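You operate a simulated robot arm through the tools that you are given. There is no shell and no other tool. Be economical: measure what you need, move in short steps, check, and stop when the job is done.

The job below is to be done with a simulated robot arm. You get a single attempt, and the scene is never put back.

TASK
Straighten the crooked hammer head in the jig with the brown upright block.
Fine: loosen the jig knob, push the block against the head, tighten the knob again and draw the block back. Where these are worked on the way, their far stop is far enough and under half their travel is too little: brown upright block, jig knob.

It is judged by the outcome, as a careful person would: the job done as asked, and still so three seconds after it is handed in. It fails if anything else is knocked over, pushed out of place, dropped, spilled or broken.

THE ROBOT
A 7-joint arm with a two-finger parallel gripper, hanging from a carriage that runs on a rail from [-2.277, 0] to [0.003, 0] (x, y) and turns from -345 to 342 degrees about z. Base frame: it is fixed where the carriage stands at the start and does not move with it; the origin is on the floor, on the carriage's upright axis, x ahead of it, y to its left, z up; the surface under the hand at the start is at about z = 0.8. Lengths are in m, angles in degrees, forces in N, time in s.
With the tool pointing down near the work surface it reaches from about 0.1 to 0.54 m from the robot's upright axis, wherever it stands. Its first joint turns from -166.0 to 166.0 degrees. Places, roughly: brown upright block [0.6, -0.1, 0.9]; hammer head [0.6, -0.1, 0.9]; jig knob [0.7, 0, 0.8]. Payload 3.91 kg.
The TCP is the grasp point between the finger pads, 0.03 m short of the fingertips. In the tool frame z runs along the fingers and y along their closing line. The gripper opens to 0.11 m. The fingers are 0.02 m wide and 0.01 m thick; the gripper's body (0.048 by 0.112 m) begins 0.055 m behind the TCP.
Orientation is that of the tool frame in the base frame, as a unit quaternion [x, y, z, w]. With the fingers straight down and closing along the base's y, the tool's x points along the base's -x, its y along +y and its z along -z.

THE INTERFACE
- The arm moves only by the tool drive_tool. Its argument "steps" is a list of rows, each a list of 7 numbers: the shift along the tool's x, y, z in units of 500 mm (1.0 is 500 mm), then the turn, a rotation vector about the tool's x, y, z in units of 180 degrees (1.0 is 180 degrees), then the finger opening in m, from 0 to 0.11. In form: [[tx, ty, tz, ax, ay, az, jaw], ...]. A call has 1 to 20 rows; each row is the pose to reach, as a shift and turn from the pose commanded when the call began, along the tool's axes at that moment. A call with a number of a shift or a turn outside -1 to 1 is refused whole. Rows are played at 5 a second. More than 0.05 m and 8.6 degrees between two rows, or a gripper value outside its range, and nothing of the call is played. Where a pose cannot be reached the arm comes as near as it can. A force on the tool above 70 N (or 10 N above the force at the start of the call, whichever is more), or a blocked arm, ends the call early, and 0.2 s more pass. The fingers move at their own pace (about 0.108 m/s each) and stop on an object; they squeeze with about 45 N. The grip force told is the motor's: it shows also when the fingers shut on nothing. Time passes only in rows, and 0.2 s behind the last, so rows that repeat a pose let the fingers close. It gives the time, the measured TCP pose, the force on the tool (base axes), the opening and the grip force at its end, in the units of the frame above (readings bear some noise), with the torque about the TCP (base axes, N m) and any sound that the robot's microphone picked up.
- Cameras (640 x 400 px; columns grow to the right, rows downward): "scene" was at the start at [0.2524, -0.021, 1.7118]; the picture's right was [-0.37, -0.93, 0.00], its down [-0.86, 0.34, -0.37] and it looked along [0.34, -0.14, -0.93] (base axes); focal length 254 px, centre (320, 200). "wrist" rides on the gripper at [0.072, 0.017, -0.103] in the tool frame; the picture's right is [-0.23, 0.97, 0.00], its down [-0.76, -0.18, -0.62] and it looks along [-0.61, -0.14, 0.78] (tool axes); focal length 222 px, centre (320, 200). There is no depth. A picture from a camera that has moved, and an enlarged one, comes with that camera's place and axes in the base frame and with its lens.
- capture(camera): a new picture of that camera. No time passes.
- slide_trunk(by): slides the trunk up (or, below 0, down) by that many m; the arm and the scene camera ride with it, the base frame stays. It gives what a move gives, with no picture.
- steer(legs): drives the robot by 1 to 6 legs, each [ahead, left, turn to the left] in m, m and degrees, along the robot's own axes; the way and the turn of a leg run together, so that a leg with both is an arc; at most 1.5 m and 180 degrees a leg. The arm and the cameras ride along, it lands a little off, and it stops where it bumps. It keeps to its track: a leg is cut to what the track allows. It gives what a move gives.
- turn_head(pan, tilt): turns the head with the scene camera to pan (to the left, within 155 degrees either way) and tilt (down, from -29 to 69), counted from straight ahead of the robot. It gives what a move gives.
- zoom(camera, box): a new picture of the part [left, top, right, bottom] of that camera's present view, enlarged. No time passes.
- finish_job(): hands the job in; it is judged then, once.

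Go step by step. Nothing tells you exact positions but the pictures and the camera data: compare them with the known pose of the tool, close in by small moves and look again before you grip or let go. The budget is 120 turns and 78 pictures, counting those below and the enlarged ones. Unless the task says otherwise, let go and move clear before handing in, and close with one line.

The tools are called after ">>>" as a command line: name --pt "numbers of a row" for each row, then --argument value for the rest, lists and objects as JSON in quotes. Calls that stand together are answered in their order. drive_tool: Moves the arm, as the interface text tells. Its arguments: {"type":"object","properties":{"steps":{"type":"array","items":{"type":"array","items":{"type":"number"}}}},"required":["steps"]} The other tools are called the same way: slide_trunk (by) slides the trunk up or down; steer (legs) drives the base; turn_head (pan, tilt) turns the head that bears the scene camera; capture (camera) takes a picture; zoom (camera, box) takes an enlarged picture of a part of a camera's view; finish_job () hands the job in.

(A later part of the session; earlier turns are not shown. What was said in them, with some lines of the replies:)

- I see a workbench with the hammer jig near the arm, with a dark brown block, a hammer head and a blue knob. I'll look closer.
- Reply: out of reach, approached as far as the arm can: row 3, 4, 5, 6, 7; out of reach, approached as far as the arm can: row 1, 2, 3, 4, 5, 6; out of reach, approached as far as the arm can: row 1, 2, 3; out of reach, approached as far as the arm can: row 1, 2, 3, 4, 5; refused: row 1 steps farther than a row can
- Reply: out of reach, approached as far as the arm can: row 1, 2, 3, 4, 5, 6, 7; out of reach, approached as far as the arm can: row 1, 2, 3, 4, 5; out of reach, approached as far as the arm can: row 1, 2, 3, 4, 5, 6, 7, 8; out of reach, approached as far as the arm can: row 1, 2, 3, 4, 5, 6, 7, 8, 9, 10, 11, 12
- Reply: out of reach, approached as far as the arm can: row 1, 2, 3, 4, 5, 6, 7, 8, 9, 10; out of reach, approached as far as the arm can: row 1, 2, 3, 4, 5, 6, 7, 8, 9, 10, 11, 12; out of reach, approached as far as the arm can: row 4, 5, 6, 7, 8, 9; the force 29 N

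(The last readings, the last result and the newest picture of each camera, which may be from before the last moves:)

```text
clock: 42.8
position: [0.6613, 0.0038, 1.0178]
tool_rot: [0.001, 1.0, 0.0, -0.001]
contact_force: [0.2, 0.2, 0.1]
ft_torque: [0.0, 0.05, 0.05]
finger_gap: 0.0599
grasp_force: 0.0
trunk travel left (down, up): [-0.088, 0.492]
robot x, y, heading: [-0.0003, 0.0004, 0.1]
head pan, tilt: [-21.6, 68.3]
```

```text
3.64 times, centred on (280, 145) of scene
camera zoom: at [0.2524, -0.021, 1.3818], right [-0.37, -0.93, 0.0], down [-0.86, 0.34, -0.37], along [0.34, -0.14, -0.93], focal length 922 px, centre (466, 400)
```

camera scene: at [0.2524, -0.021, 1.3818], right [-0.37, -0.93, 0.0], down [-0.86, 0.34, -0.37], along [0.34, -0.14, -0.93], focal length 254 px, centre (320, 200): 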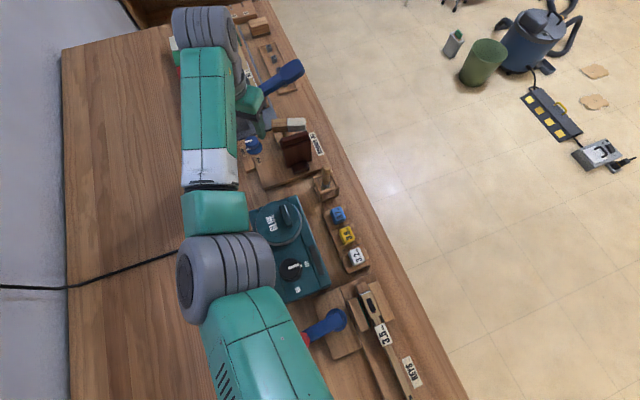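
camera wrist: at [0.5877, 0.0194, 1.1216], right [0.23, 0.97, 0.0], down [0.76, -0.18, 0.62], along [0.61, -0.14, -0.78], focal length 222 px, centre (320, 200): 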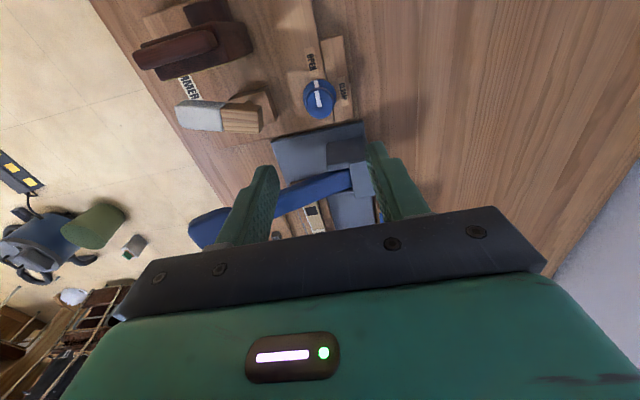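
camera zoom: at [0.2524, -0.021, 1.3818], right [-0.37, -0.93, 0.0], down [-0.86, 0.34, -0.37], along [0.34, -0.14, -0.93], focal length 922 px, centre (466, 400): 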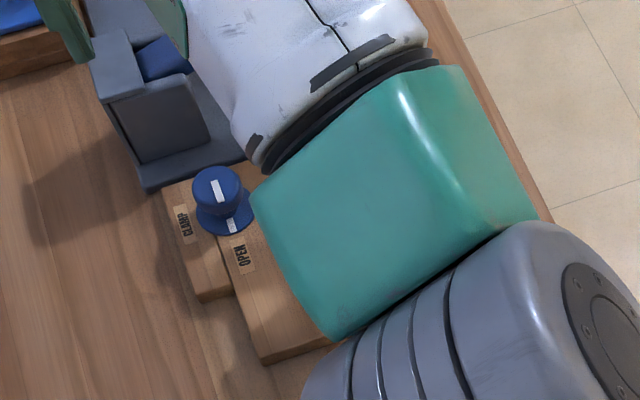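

>>> drive_tool --pt "0.053 -0.067 0 0 0 0 0.11" --pt "0.106 -0.134 0 0 0 0 0.11" --pt "0.158 -0.202 0.03 0 0 0 0.11" --pt "0.158 -0.202 0.06 0 0 0 0.11" --pt "0.158 -0.202 0.06 0 0 0 0.11"

>>> capture --camera "wrist"

>>> capture --camera "scene"

```text
clock: 44.0
position: [0.5812, -0.0976, 0.9851]
tool_rot: [0.0, 1.0, -0.001, -0.001]
contact_force: [0.2, 0.1, -0.5]
ft_torque: [0.02, -0.01, -0.01]
finger_gap: 0.11
grasp_force: 0.2
trunk travel left (down, up): [-0.088, 0.492]
robot x, y, heading: [-0.0007, -0.0039, 0.1]
head pan, tilt: [-21.6, 68.3]
```

```text
42 pictures are left
camera wrist: at [0.5082, -0.0803, 1.0899], right [0.23, 0.97, 0.0], down [0.76, -0.18, 0.62], along [0.61, -0.14, -0.78], focal length 222 px, centre (320, 200)
```

wrist: 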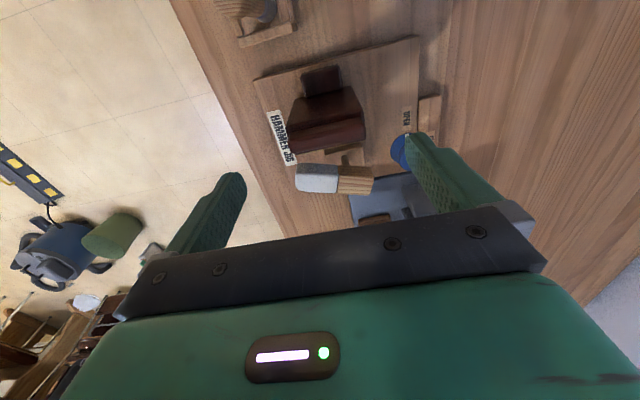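

```text
41 pictures are left
camera scene: at [0.2524, -0.0209, 1.3818], right [-0.37, -0.93, 0.0], down [-0.86, 0.34, -0.37], along [0.34, -0.14, -0.93], focal length 254 px, centre (320, 200)
```

scene: 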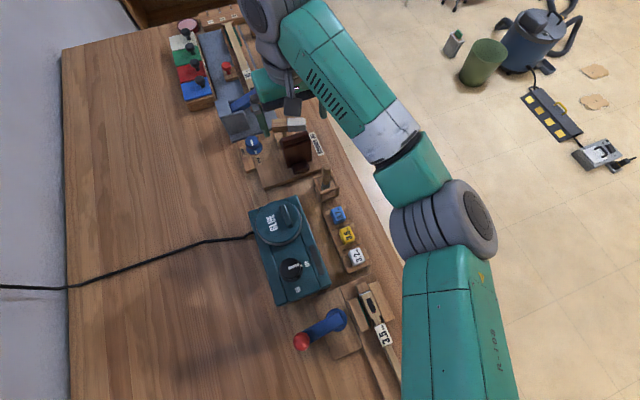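

>>> drive_tool --pt "0 0.008 0.06 0 0 0 0.11" --pt "0 0.008 0.11 0 0 0 0.11" --pt "0 0.008 0.16 0 0 0 0.11" --pt "0 0.008 0.2 0 0 0 0.11" --pt "0 0.008 0.2 0 0 0 0.11"

>>> capture --camera "wrist"

>>> zoom --camera "scene" --box '[230, 80, 350, 200]'

```text
clock: 45.1
position: [0.5819, -0.0949, 0.8859]
tool_rot: [0.001, 1.0, 0.0, -0.001]
contact_force: [-0.2, -0.1, 0.8]
ft_torque: [0.01, -0.01, -0.03]
finger_gap: 0.11
grasp_force: 0.0
trunk travel left (down, up): [-0.088, 0.492]
robot x, y, heading: [0.0005, -0.0027, -0.0]
head pan, tilt: [-21.6, 68.3]
```

```text
40 pictures are left
camera wrist: at [0.5097, -0.0785, 0.9917], right [0.23, 0.97, 0.0], down [0.76, -0.18, 0.62], along [0.61, -0.14, -0.78], focal length 222 px, centre (320, 200)
```

wrist: 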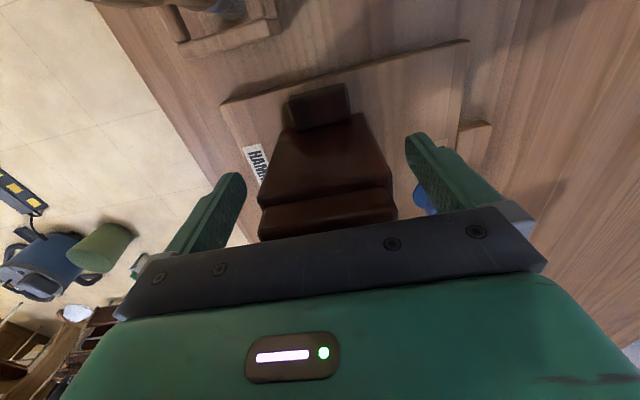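

```text
3.33 times, centred on (290, 140) of scene
camera zoom: at [0.2524, -0.021, 1.3818], right [-0.37, -0.93, 0.0], down [-0.86, 0.34, -0.37], along [0.34, -0.14, -0.93], focal length 845 px, centre (420, 400)
```

zoom: 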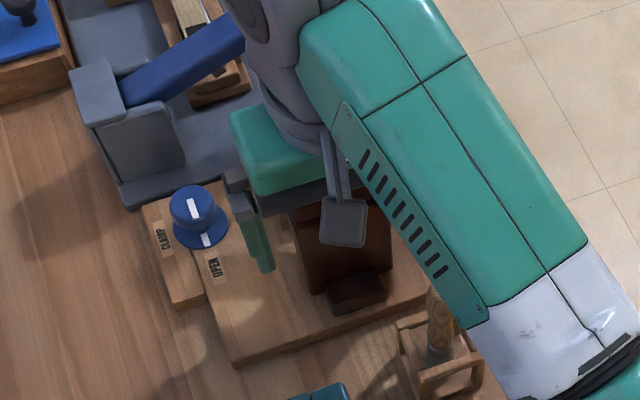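

>>> drive_tool --pt "0 0.004 0 0 0 0 0.08" --pt "0 0.004 0 0 0 0 0.05" --pt "0 0.004 0 0 0 0 0.05" --pt "0 0.004 0 0 0 0 0.05"

```text
clock: 46.1
position: [0.5823, -0.092, 0.8867]
tool_rot: [-0.001, 1.0, 0.0, 0.0]
contact_force: [1.9, 5.3, -3.7]
ft_torque: [-0.78, 0.19, 0.82]
finger_gap: 0.0667
grasp_force: 45.1
trunk travel left (down, up): [-0.088, 0.492]
robot x, y, heading: [0.0023, -0.0034, 0.1]
head pan, tilt: [-21.6, 68.3]
```

Gripped the block. Now push it +x in small steps.

>>> drive_tool --pt "-0.01 0 0 0 0 0 0.05" --pt "-0.02 0 0 0 0 0 0.05" --pt "-0.03 0 0 0 0 0 0.05" --pt "-0.04 0 0 0 0 0 0.05" --pt "-0.04 0 0 0 0 0 0.05"

>>> capture --camera "wrist"

>>> zoom --camera "scene" --box '[230, 80, 350, 200]'

```text
clock: 47.4
position: [0.6032, -0.0912, 0.8873]
tool_rot: [0.0, 1.0, 0.0, -0.001]
contact_force: [-0.5, 4.1, 2.2]
ft_torque: [0.32, 1.11, 0.11]
finger_gap: 0.0668
grasp_force: 44.9
trunk travel left (down, up): [-0.088, 0.492]
robot x, y, heading: [0.0002, -0.0047, -0.1]
head pan, tilt: [-21.6, 68.3]
```

```text
38 pictures are left
camera wrist: at [0.5288, -0.075, 0.9914], right [0.23, 0.97, 0.0], down [0.76, -0.18, 0.62], along [0.61, -0.14, -0.78], focal length 222 px, centre (320, 200)
```

wrist: 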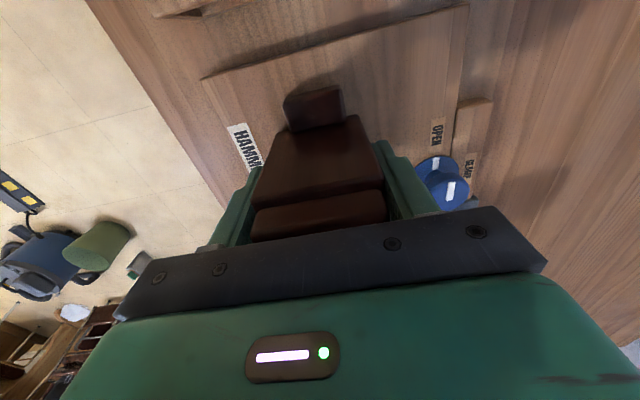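

```text
3.33 times, centred on (290, 140) of scene
camera zoom: at [0.2524, -0.0205, 1.3818], right [-0.37, -0.93, 0.0], down [-0.86, 0.34, -0.37], along [0.34, -0.14, -0.93], focal length 845 px, centre (420, 400)
```

zoom: 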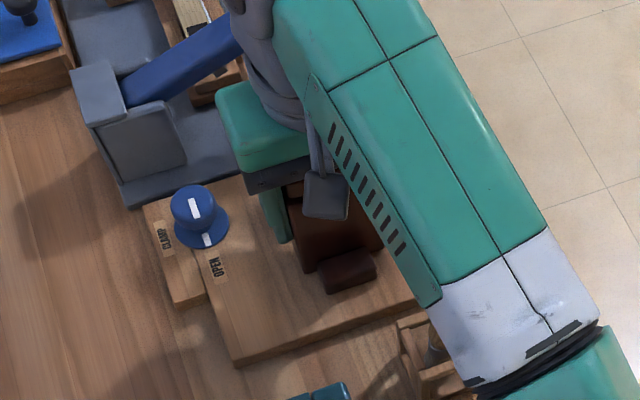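

>>> drive_tool --pt "-0.007 0 0 0 0 0 0.05" --pt "-0.014 0 0 0 0 0 0.05" --pt "-0.021 0 0 0 0 0 0.05" --pt "-0.028 0 0 0 0 0 0.05" --pt "-0.028 0 0 0 0 0 0.05"

```text
clock: 48.5
position: [0.6164, -0.0914, 0.8869]
tool_rot: [0.0, 1.0, 0.0, -0.001]
contact_force: [-0.1, 6.2, -2.9]
ft_torque: [0.25, -0.59, -0.45]
finger_gap: 0.0667
grasp_force: 44.7
trunk travel left (down, up): [-0.088, 0.492]
robot x, y, heading: [-0.0036, -0.0015, -0.1]
head pan, tilt: [-21.6, 68.3]
```

>>> drive_tool --pt "-0.006 0 0 0 0 0 0.05" --pt "-0.012 0 0 0 0 0 0.05" --pt "-0.018 0 0 0 0 0 0.05" --pt "-0.024 0 0 0 0 0 0.05" --pt "-0.024 0 0 0 0 0 0.05"

>>> capture --camera "wrist"

>>> zoom --camera "scene" --box '[230, 80, 350, 200]'

```text
clock: 49.8
position: [0.6203, -0.0924, 0.8871]
tool_rot: [-0.001, 1.0, 0.001, -0.006]
contact_force: [-28.6, 4.7, 15.3]
ft_torque: [-0.33, 1.03, -0.38]
finger_gap: 0.0672
grasp_force: 45.1
trunk travel left (down, up): [-0.088, 0.492]
robot x, y, heading: [-0.0017, -0.0011, -0.0]
head pan, tilt: [-21.6, 68.3]
stopped in row 5: the force on the tool passed its limit at 71 N (the readings are from after the stop); the commanded pose is now the measured one
```

```text
36 pictures are left
camera wrist: at [0.5477, -0.0751, 0.9911], right [0.23, 0.97, 0.0], down [0.77, -0.18, 0.61], along [0.6, -0.14, -0.79], focal length 222 px, centre (320, 200)
```

wrist: 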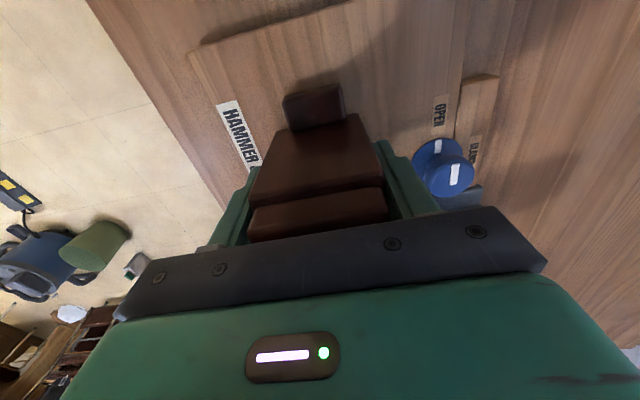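

```text
3.33 times, centred on (290, 140) of scene
camera zoom: at [0.2483, -0.0205, 1.3804], right [-0.37, -0.93, 0.0], down [-0.87, 0.34, -0.37], along [0.34, -0.14, -0.93], focal length 845 px, centre (420, 400)
```

zoom: 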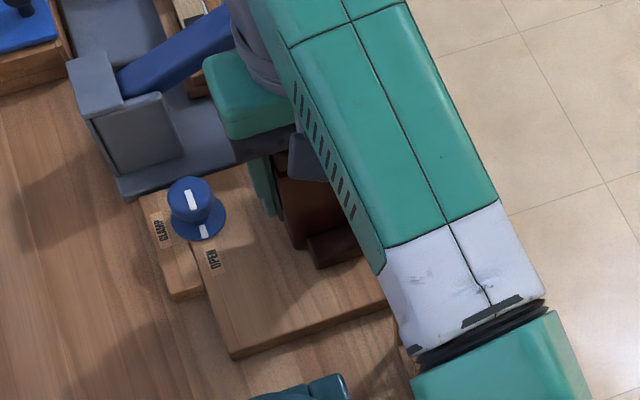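

>>> drive_tool --pt "0 0 0 0 0 0 0.11" --pt "0 0 0 0 0 0 0.11" --pt "0 0 -0.08 0 0 0 0.11" --pt "0 0 -0.16 0 0 0 0.11" --pt "0 0 -0.24 0 0 0 0.11" --pt "0.06 0 -0.28 0 0 0 0.11" --pt "0.06 0 -0.28 0 0 0 0.11"

>>> capture --camera "wrist"

>>> zoom --camera "scene" --box '[230, 80, 350, 200]'

```text
clock: 51.4
position: [0.5984, -0.0939, 1.0293]
tool_rot: [-0.001, 1.0, 0.0, -0.002]
contact_force: [0.2, 0.0, 0.5]
ft_torque: [-0.03, -0.03, 0.03]
finger_gap: 0.1097
grasp_force: 0.0
trunk travel left (down, up): [-0.088, 0.492]
robot x, y, heading: [-0.0005, -0.0026, -0.1]
head pan, tilt: [-21.6, 68.3]
```

```text
34 pictures are left
camera wrist: at [0.5249, -0.076, 1.1345], right [0.23, 0.97, 0.0], down [0.76, -0.18, 0.62], along [0.6, -0.14, -0.78], focal length 222 px, centre (320, 200)
```

wrist: 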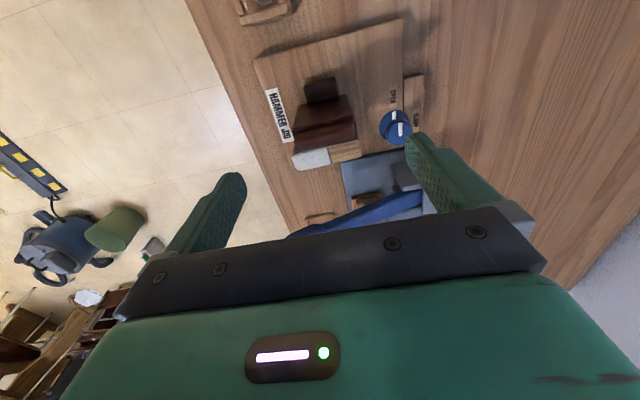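

```text
3.33 times, centred on (290, 140) of scene
camera zoom: at [0.2518, -0.0212, 1.3818], right [-0.37, -0.93, 0.0], down [-0.86, 0.34, -0.37], along [0.34, -0.14, -0.93], focal length 845 px, centre (420, 400)
```

zoom: 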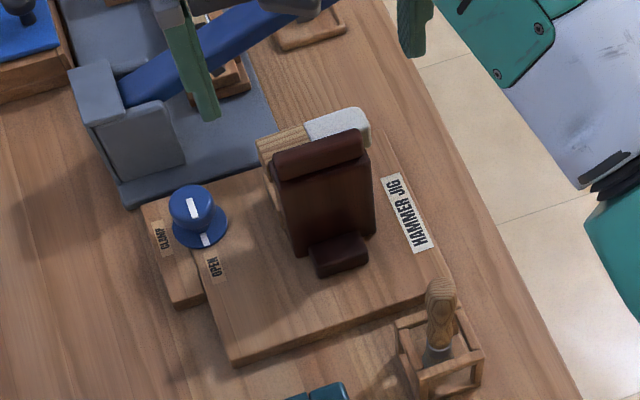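

>>> drive_tool --pt "-0.03 0.06 0 0 0 -0.044 0.06" --pt "-0.06 0.12 0 0 0 -0.088 0.06" --pt "-0.1 0.18 0.04 0 0 -0.132 0.06" --pt "-0.125 0.194 0.1 0 0 -0.176 0.06" --pt "-0.125 0.194 0.18 0 0 -0.22 0.06" --pt "-0.125 0.194 0.24 0 0 -0.22 0.06" --pt "-0.125 0.194 0.24 0 0 -0.22 0.06"

>>> capture --camera "wrist"

```text
clock: 53.0
position: [0.6562, 0.0052, 0.9106]
tool_rot: [-0.339, 0.941, 0.001, -0.002]
contact_force: [-0.1, -0.1, 0.6]
ft_torque: [0.01, 0.03, -0.01]
finger_gap: 0.0598
grasp_force: 0.0
trunk travel left (down, up): [-0.088, 0.492]
robot x, y, heading: [-0.0009, 0.0019, 0.0]
head pan, tilt: [-21.6, 68.3]
```

```text
32 pictures are left
camera wrist: at [0.5892, -0.0278, 1.0153], right [-0.45, 0.89, 0.0], down [0.7, 0.35, 0.62], along [0.55, 0.28, -0.78], focal length 222 px, centre (320, 200)
```

wrist: 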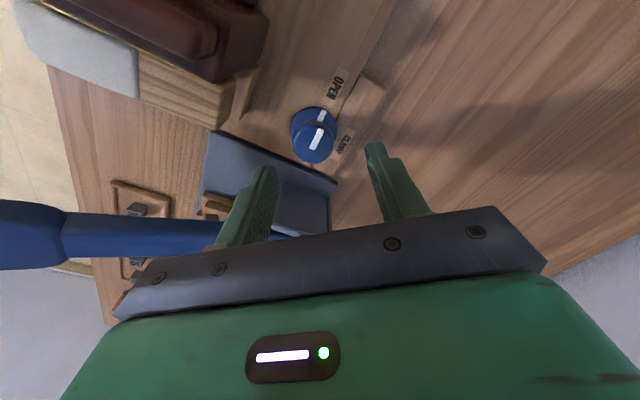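

>>> drive_tool --pt "-0.005 -0.0095 0.04 0 0 0 0.06" --pt "-0.005 -0.0095 0.075 0 0 0 0.06" --pt "-0.005 -0.0095 0.1 0 0 0 0.06" --pt "-0.005 -0.0095 0.1 0 0 0 0.06" --pt "-0.005 -0.0095 0.1 0 0 0 0.03" --pt "-0.005 -0.0095 0.1 0 0 0 0.02" --pt "-0.005 -0.0095 0.1 0 0 0 0.02"

>>> capture --camera "wrist"

```text
clock: 54.5
position: [0.662, 0.0019, 0.8597]
tool_rot: [-0.339, 0.941, 0.001, -0.001]
contact_force: [-0.1, 2.6, -2.3]
ft_torque: [0.0, 0.03, 0.03]
finger_gap: 0.0333
grasp_force: 45.2
trunk travel left (down, up): [-0.088, 0.492]
robot x, y, heading: [-0.0013, 0.0012, 0.1]
head pan, tilt: [-21.6, 68.3]
```

```text
31 pictures are left
camera wrist: at [0.5953, -0.0308, 0.9643], right [-0.45, 0.89, 0.0], down [0.7, 0.35, 0.62], along [0.55, 0.28, -0.78], focal length 222 px, centre (320, 200)
```

wrist: 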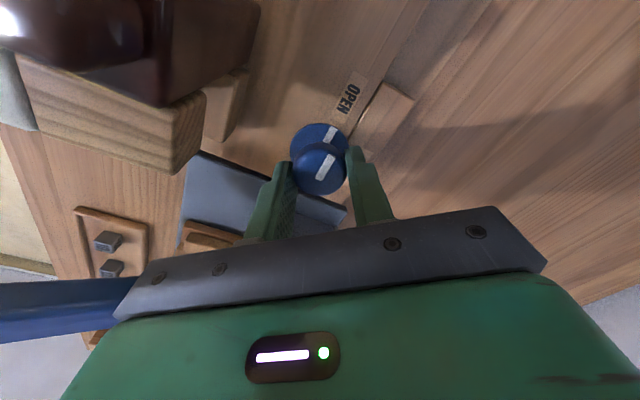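

Centred and gripped. Now turning clockwise to CLAMP.

>>> drive_tool --pt "0 0 0 0 0 0.04 0.02" --pt "0 0 0 0 0 0.08 0.02" --pt "0 0 0 0 0 0.12 0.02" --pt "0 0 0 0 0 0.16 0.02" --pt "0 0 0 0 0 0.2 0.02" --pt "0 0 0 0 0 0.24 0.02"

>>> drive_tool --pt "0 0 0 0 0 0.04 0.02" --pt "0 0 0 0 0 0.08 0.02" --pt "0 0 0 0 0 0.12 0.02" --pt "0 0 0 0 0 0.16 0.02" --pt "0 0 0 0 0 0.2 0.02" --pt "0 0 0 0 0 0.24 0.02" --pt "0 0 0 0 0 0.24 0.02"

>>> capture --camera "wrist"

```text
clock: 56.0
position: [0.6632, 0.0032, 0.8608]
tool_rot: [0.032, 0.999, 0.001, -0.001]
contact_force: [-18.0, -0.6, 31.3]
ft_torque: [0.07, 0.58, 0.02]
finger_gap: 0.0333
grasp_force: 45.1
trunk travel left (down, up): [-0.088, 0.492]
robot x, y, heading: [0.0004, -0.0035, -0.1]
head pan, tilt: [-21.6, 68.3]
```

```text
clock: 57.5
position: [0.6632, 0.0003, 0.8585]
tool_rot: [0.399, 0.917, -0.001, -0.001]
contact_force: [-19.0, -7.2, 34.6]
ft_torque: [0.0, 0.69, 0.05]
finger_gap: 0.0337
grasp_force: 44.5
trunk travel left (down, up): [-0.088, 0.492]
robot x, y, heading: [-0.0046, -0.0005, -0.0]
head pan, tilt: [-21.6, 68.3]
```

```text
30 pictures are left
camera wrist: at [0.6251, 0.0647, 0.9626], right [0.87, 0.5, 0.0], down [0.39, -0.68, 0.62], along [0.31, -0.54, -0.78], focal length 222 px, centre (320, 200)
```

wrist: 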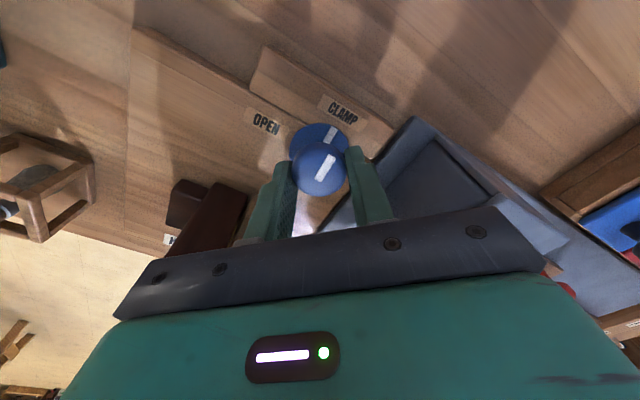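

>>> drive_tool --pt "0 0 0 0 0 0.03 0.02" --pt "0 0 0 0 0 0.055 0.02" --pt "0 0 0 0 0 0.055 0.02"

>>> capture --camera "wrist"

```text
clock: 58.4
position: [0.6627, -0.0004, 0.8564]
tool_rot: [0.474, 0.88, -0.002, -0.002]
contact_force: [-5.4, -11.6, 8.0]
ft_torque: [-0.25, 0.02, 0.51]
finger_gap: 0.0335
grasp_force: 44.9
trunk travel left (down, up): [-0.088, 0.492]
robot x, y, heading: [-0.0029, 0.001, 0.0]
head pan, tilt: [-21.6, 68.3]
```

```text
29 pictures are left
camera wrist: at [0.637, 0.0691, 0.9607], right [0.94, 0.34, -0.01], down [0.27, -0.73, 0.62], along [0.21, -0.59, -0.78], focal length 222 px, centre (320, 200)
```

wrist: 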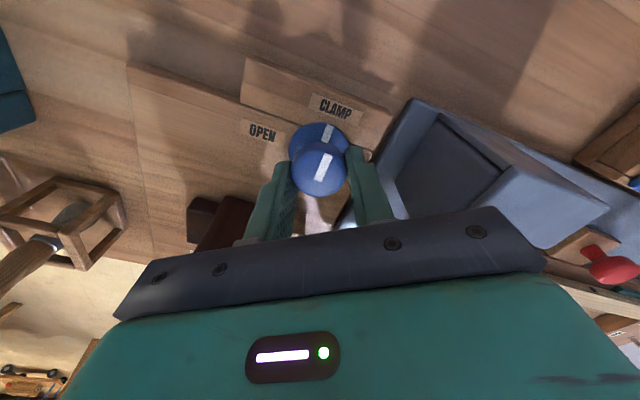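

>>> drive_tool --pt "0 0 0 0 0 0 0.06" --pt "0 0 0 0 0 0 0.06" --pt "0 0 -0.08 0 0 0 0.06" --pt "0 0 -0.16 0 0 0 0.06" --pt "0 0 -0.24 0 0 0 0.06" --pt "0 0 -0.3 0 0 -0.04 0.06" --pt "0 0 -0.32 0 0 -0.08 0.06" --pt "0 0 -0.32 0 0 -0.12 0.06" --pt "0 0 -0.32 0 0 -0.16 0.06" --pt "0 0 -0.32 0 0 -0.2 0.06" --pt "0 0 -0.32 0 0 -0.24 0.06" --pt "0 0 -0.32 0 0 -0.28 0.06" --pt "0 0 -0.32 0 0 -0.314 0.06" --pt "0 0 -0.32 0 0 -0.314 0.06"

>>> capture --camera "wrist"

```text
clock: 61.4
position: [0.6649, 0.002, 1.0178]
tool_rot: [-0.001, 1.0, 0.0, -0.002]
contact_force: [1.0, 0.5, 0.3]
ft_torque: [0.0, -0.03, 0.02]
finger_gap: 0.0602
grasp_force: 0.1
trunk travel left (down, up): [-0.088, 0.492]
robot x, y, heading: [-0.003, 0.0015, 0.1]
head pan, tilt: [-21.6, 68.3]
```

```text
28 pictures are left
camera wrist: at [0.5905, 0.0191, 1.1228], right [0.23, 0.97, 0.0], down [0.76, -0.18, 0.62], along [0.6, -0.14, -0.78], focal length 222 px, centre (320, 200)
```

wrist: 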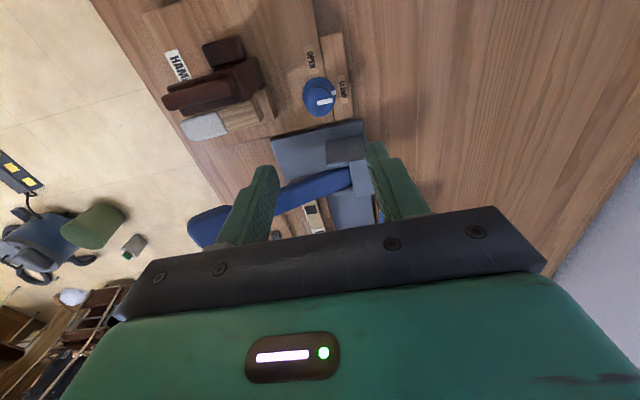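

>>> drive_tool --pt "0.03 -0.06 0 0 0 0 0.11" --pt "0.06 -0.12 0 0 0 0 0.11" --pt "0.09 -0.188 0 0 0 0 0.11" --pt "0.09 -0.188 0.04 0 0 0 0.11" --pt "0.09 -0.188 0.1 0 0 0 0.11" --pt "0.09 -0.188 0.1 0 0 0 0.11"

>>> capture --camera "wrist"

```text
clock: 62.8
position: [0.619, -0.0922, 0.9701]
tool_rot: [0.001, 1.0, 0.0, -0.002]
contact_force: [0.7, 0.2, 0.4]
ft_torque: [-0.02, -0.01, -0.03]
finger_gap: 0.1101
grasp_force: 0.1
trunk travel left (down, up): [-0.088, 0.492]
robot x, y, heading: [-0.0002, -0.0029, -0.2]
head pan, tilt: [-21.6, 68.3]
```

```text
27 pictures are left
camera wrist: at [0.5466, -0.0753, 1.074], right [0.23, 0.97, 0.0], down [0.76, -0.18, 0.62], along [0.6, -0.14, -0.78], focal length 222 px, centre (320, 200)
```

wrist: 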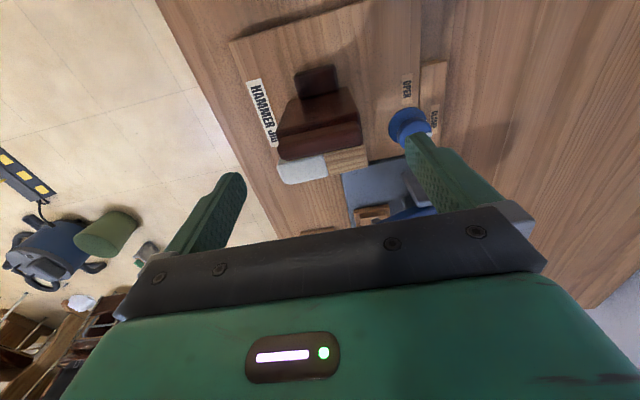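

>>> drive_tool --pt "0 0 0.06 0 0 0 0.11" --pt "0 0 0.12 0 0 0 0.11" --pt "0 0 0.168 0 0 0 0.11" --pt "0 0 0.168 0 0 0 0.11" --pt "0 0 0.168 0 0 0 0.08" --pt "0 0 0.168 0 0 0 0.05" --pt "0 0 0.168 0 0 0 0.05" --pt "0 0 0.168 0 0 0 0.05"

>>> drive_tool --pt "0.01 0 0 0 0 0 0.05" --pt "0.02 0 0 0 0 0 0.05" --pt "0.03 0 0 0 0 0 0.05" --pt "0.04 0 0 0 0 0 0.05" --pt "0.05 0 0 0 0 0 0.05" --pt "0.06 0 0 0 0 0 0.05" --pt "0.07 0 0 0 0 0 0.05" --pt "0.07 0 0 0 0 0 0.05"

```text
clock: 64.5
position: [0.6195, -0.0908, 0.8839]
tool_rot: [0.0, 1.0, 0.0, -0.002]
contact_force: [-0.1, -2.3, -5.7]
ft_torque: [-0.06, -0.6, -0.16]
finger_gap: 0.0668
grasp_force: 44.6
trunk travel left (down, up): [-0.088, 0.492]
robot x, y, heading: [-0.0003, 0.0039, -0.2]
head pan, tilt: [-21.6, 68.3]
```

```text
clock: 66.3
position: [0.5868, -0.0929, 0.8856]
tool_rot: [0.001, 1.0, 0.0, 0.0]
contact_force: [0.7, 3.6, 33.0]
ft_torque: [-0.25, -1.87, -0.02]
finger_gap: 0.0669
grasp_force: 45.3
trunk travel left (down, up): [-0.088, 0.492]
robot x, y, heading: [-0.001, -0.0002, -0.2]
head pan, tilt: [-21.6, 68.3]
```

>>> drive_tool --pt "0.007 0 -0.002 0 0 0 0.05" --pt "0.014 0 -0.002 0 0 0 0.05" --pt "0.014 0 -0.002 0 0 0 0.05"

```text
clock: 67.2
position: [0.5826, -0.092, 0.8858]
tool_rot: [0.0, 1.0, 0.0, 0.0]
contact_force: [37.5, -2.3, -15.7]
ft_torque: [-0.59, -0.08, 0.32]
finger_gap: 0.067
grasp_force: 45.2
trunk travel left (down, up): [-0.088, 0.492]
robot x, y, heading: [-0.001, 0.0029, 0.1]
head pan, tilt: [-21.6, 68.3]
```

At the back stop (where it started). Release, rise and inspect.

>>> drive_tool --pt "-0.002 0 0 0 0 0 0.05" --pt "-0.002 0 0 0 0 0 0.11" --pt "-0.002 0 0 0 0 0 0.11" --pt "0 0 -0.08 0 0 0 0.11" --pt "0 0 -0.16 0 0 0 0.11" --pt "0 0 -0.24 0 0 0 0.11" --pt "0 0 -0.32 0 0 0 0.11" --pt "0 0 -0.32 0 0 0 0.11"

>>> zoom --camera "wrist" --box '[220, 30, 460, 220]'

>>> capture --camera "scene"

>>> zoom --camera "scene" --box '[230, 80, 350, 200]'

```text
clock: 69.0
position: [0.5766, -0.0916, 1.0454]
tool_rot: [0.0, 1.0, 0.0, -0.001]
contact_force: [1.4, 0.1, 0.5]
ft_torque: [-0.02, 0.0, -0.02]
finger_gap: 0.11
grasp_force: 0.1
trunk travel left (down, up): [-0.088, 0.492]
robot x, y, heading: [-0.0003, -0.0011, -0.2]
head pan, tilt: [-21.6, 68.3]
```

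```text
2.11 times, centred on (340, 125) of wrist
camera zoom: at [0.5045, -0.0748, 1.15], right [0.23, 0.97, 0.0], down [0.76, -0.18, 0.62], along [0.6, -0.14, -0.78], focal length 468 px, centre (278, 358)
```

zoom: 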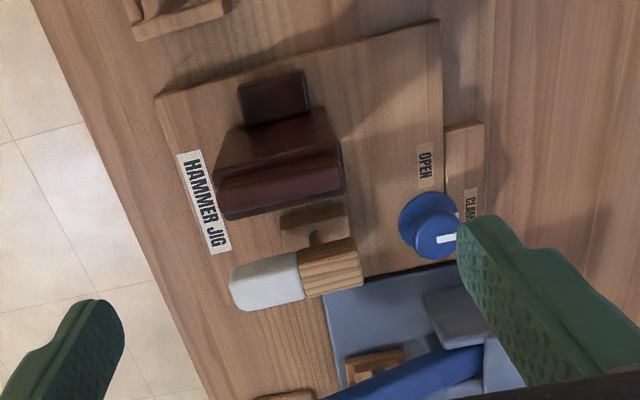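

```text
25 pictures are left
camera scene: at [0.2519, -0.021, 1.3818], right [-0.37, -0.93, 0.0], down [-0.86, 0.34, -0.37], along [0.34, -0.14, -0.93], focal length 254 px, centre (320, 200)
```

scene: 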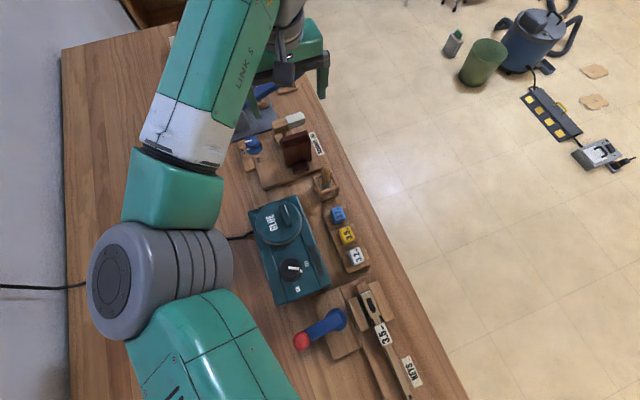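

```text
3.33 times, centred on (290, 140) of scene
camera zoom: at [0.2519, -0.021, 1.3818], right [-0.37, -0.93, 0.0], down [-0.86, 0.34, -0.37], along [0.34, -0.14, -0.93], focal length 845 px, centre (420, 400)
```

zoom: 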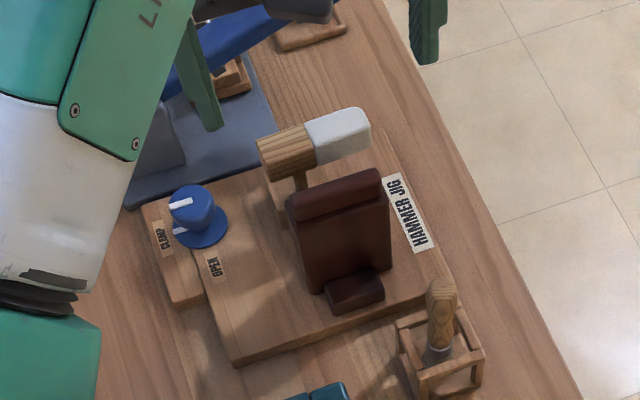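

The head now sits square to the block, the knob is at CLAMP, the block is back at its start position, and the gripper is clear. I'm handing the job in.

>>> finish_job

```text
The job is handed in.
```

I straightened the hammer head: I loosened the knob, pushed the block until it stopped against the head, tightened the knob to CLAMP and drew the block back to where it started.
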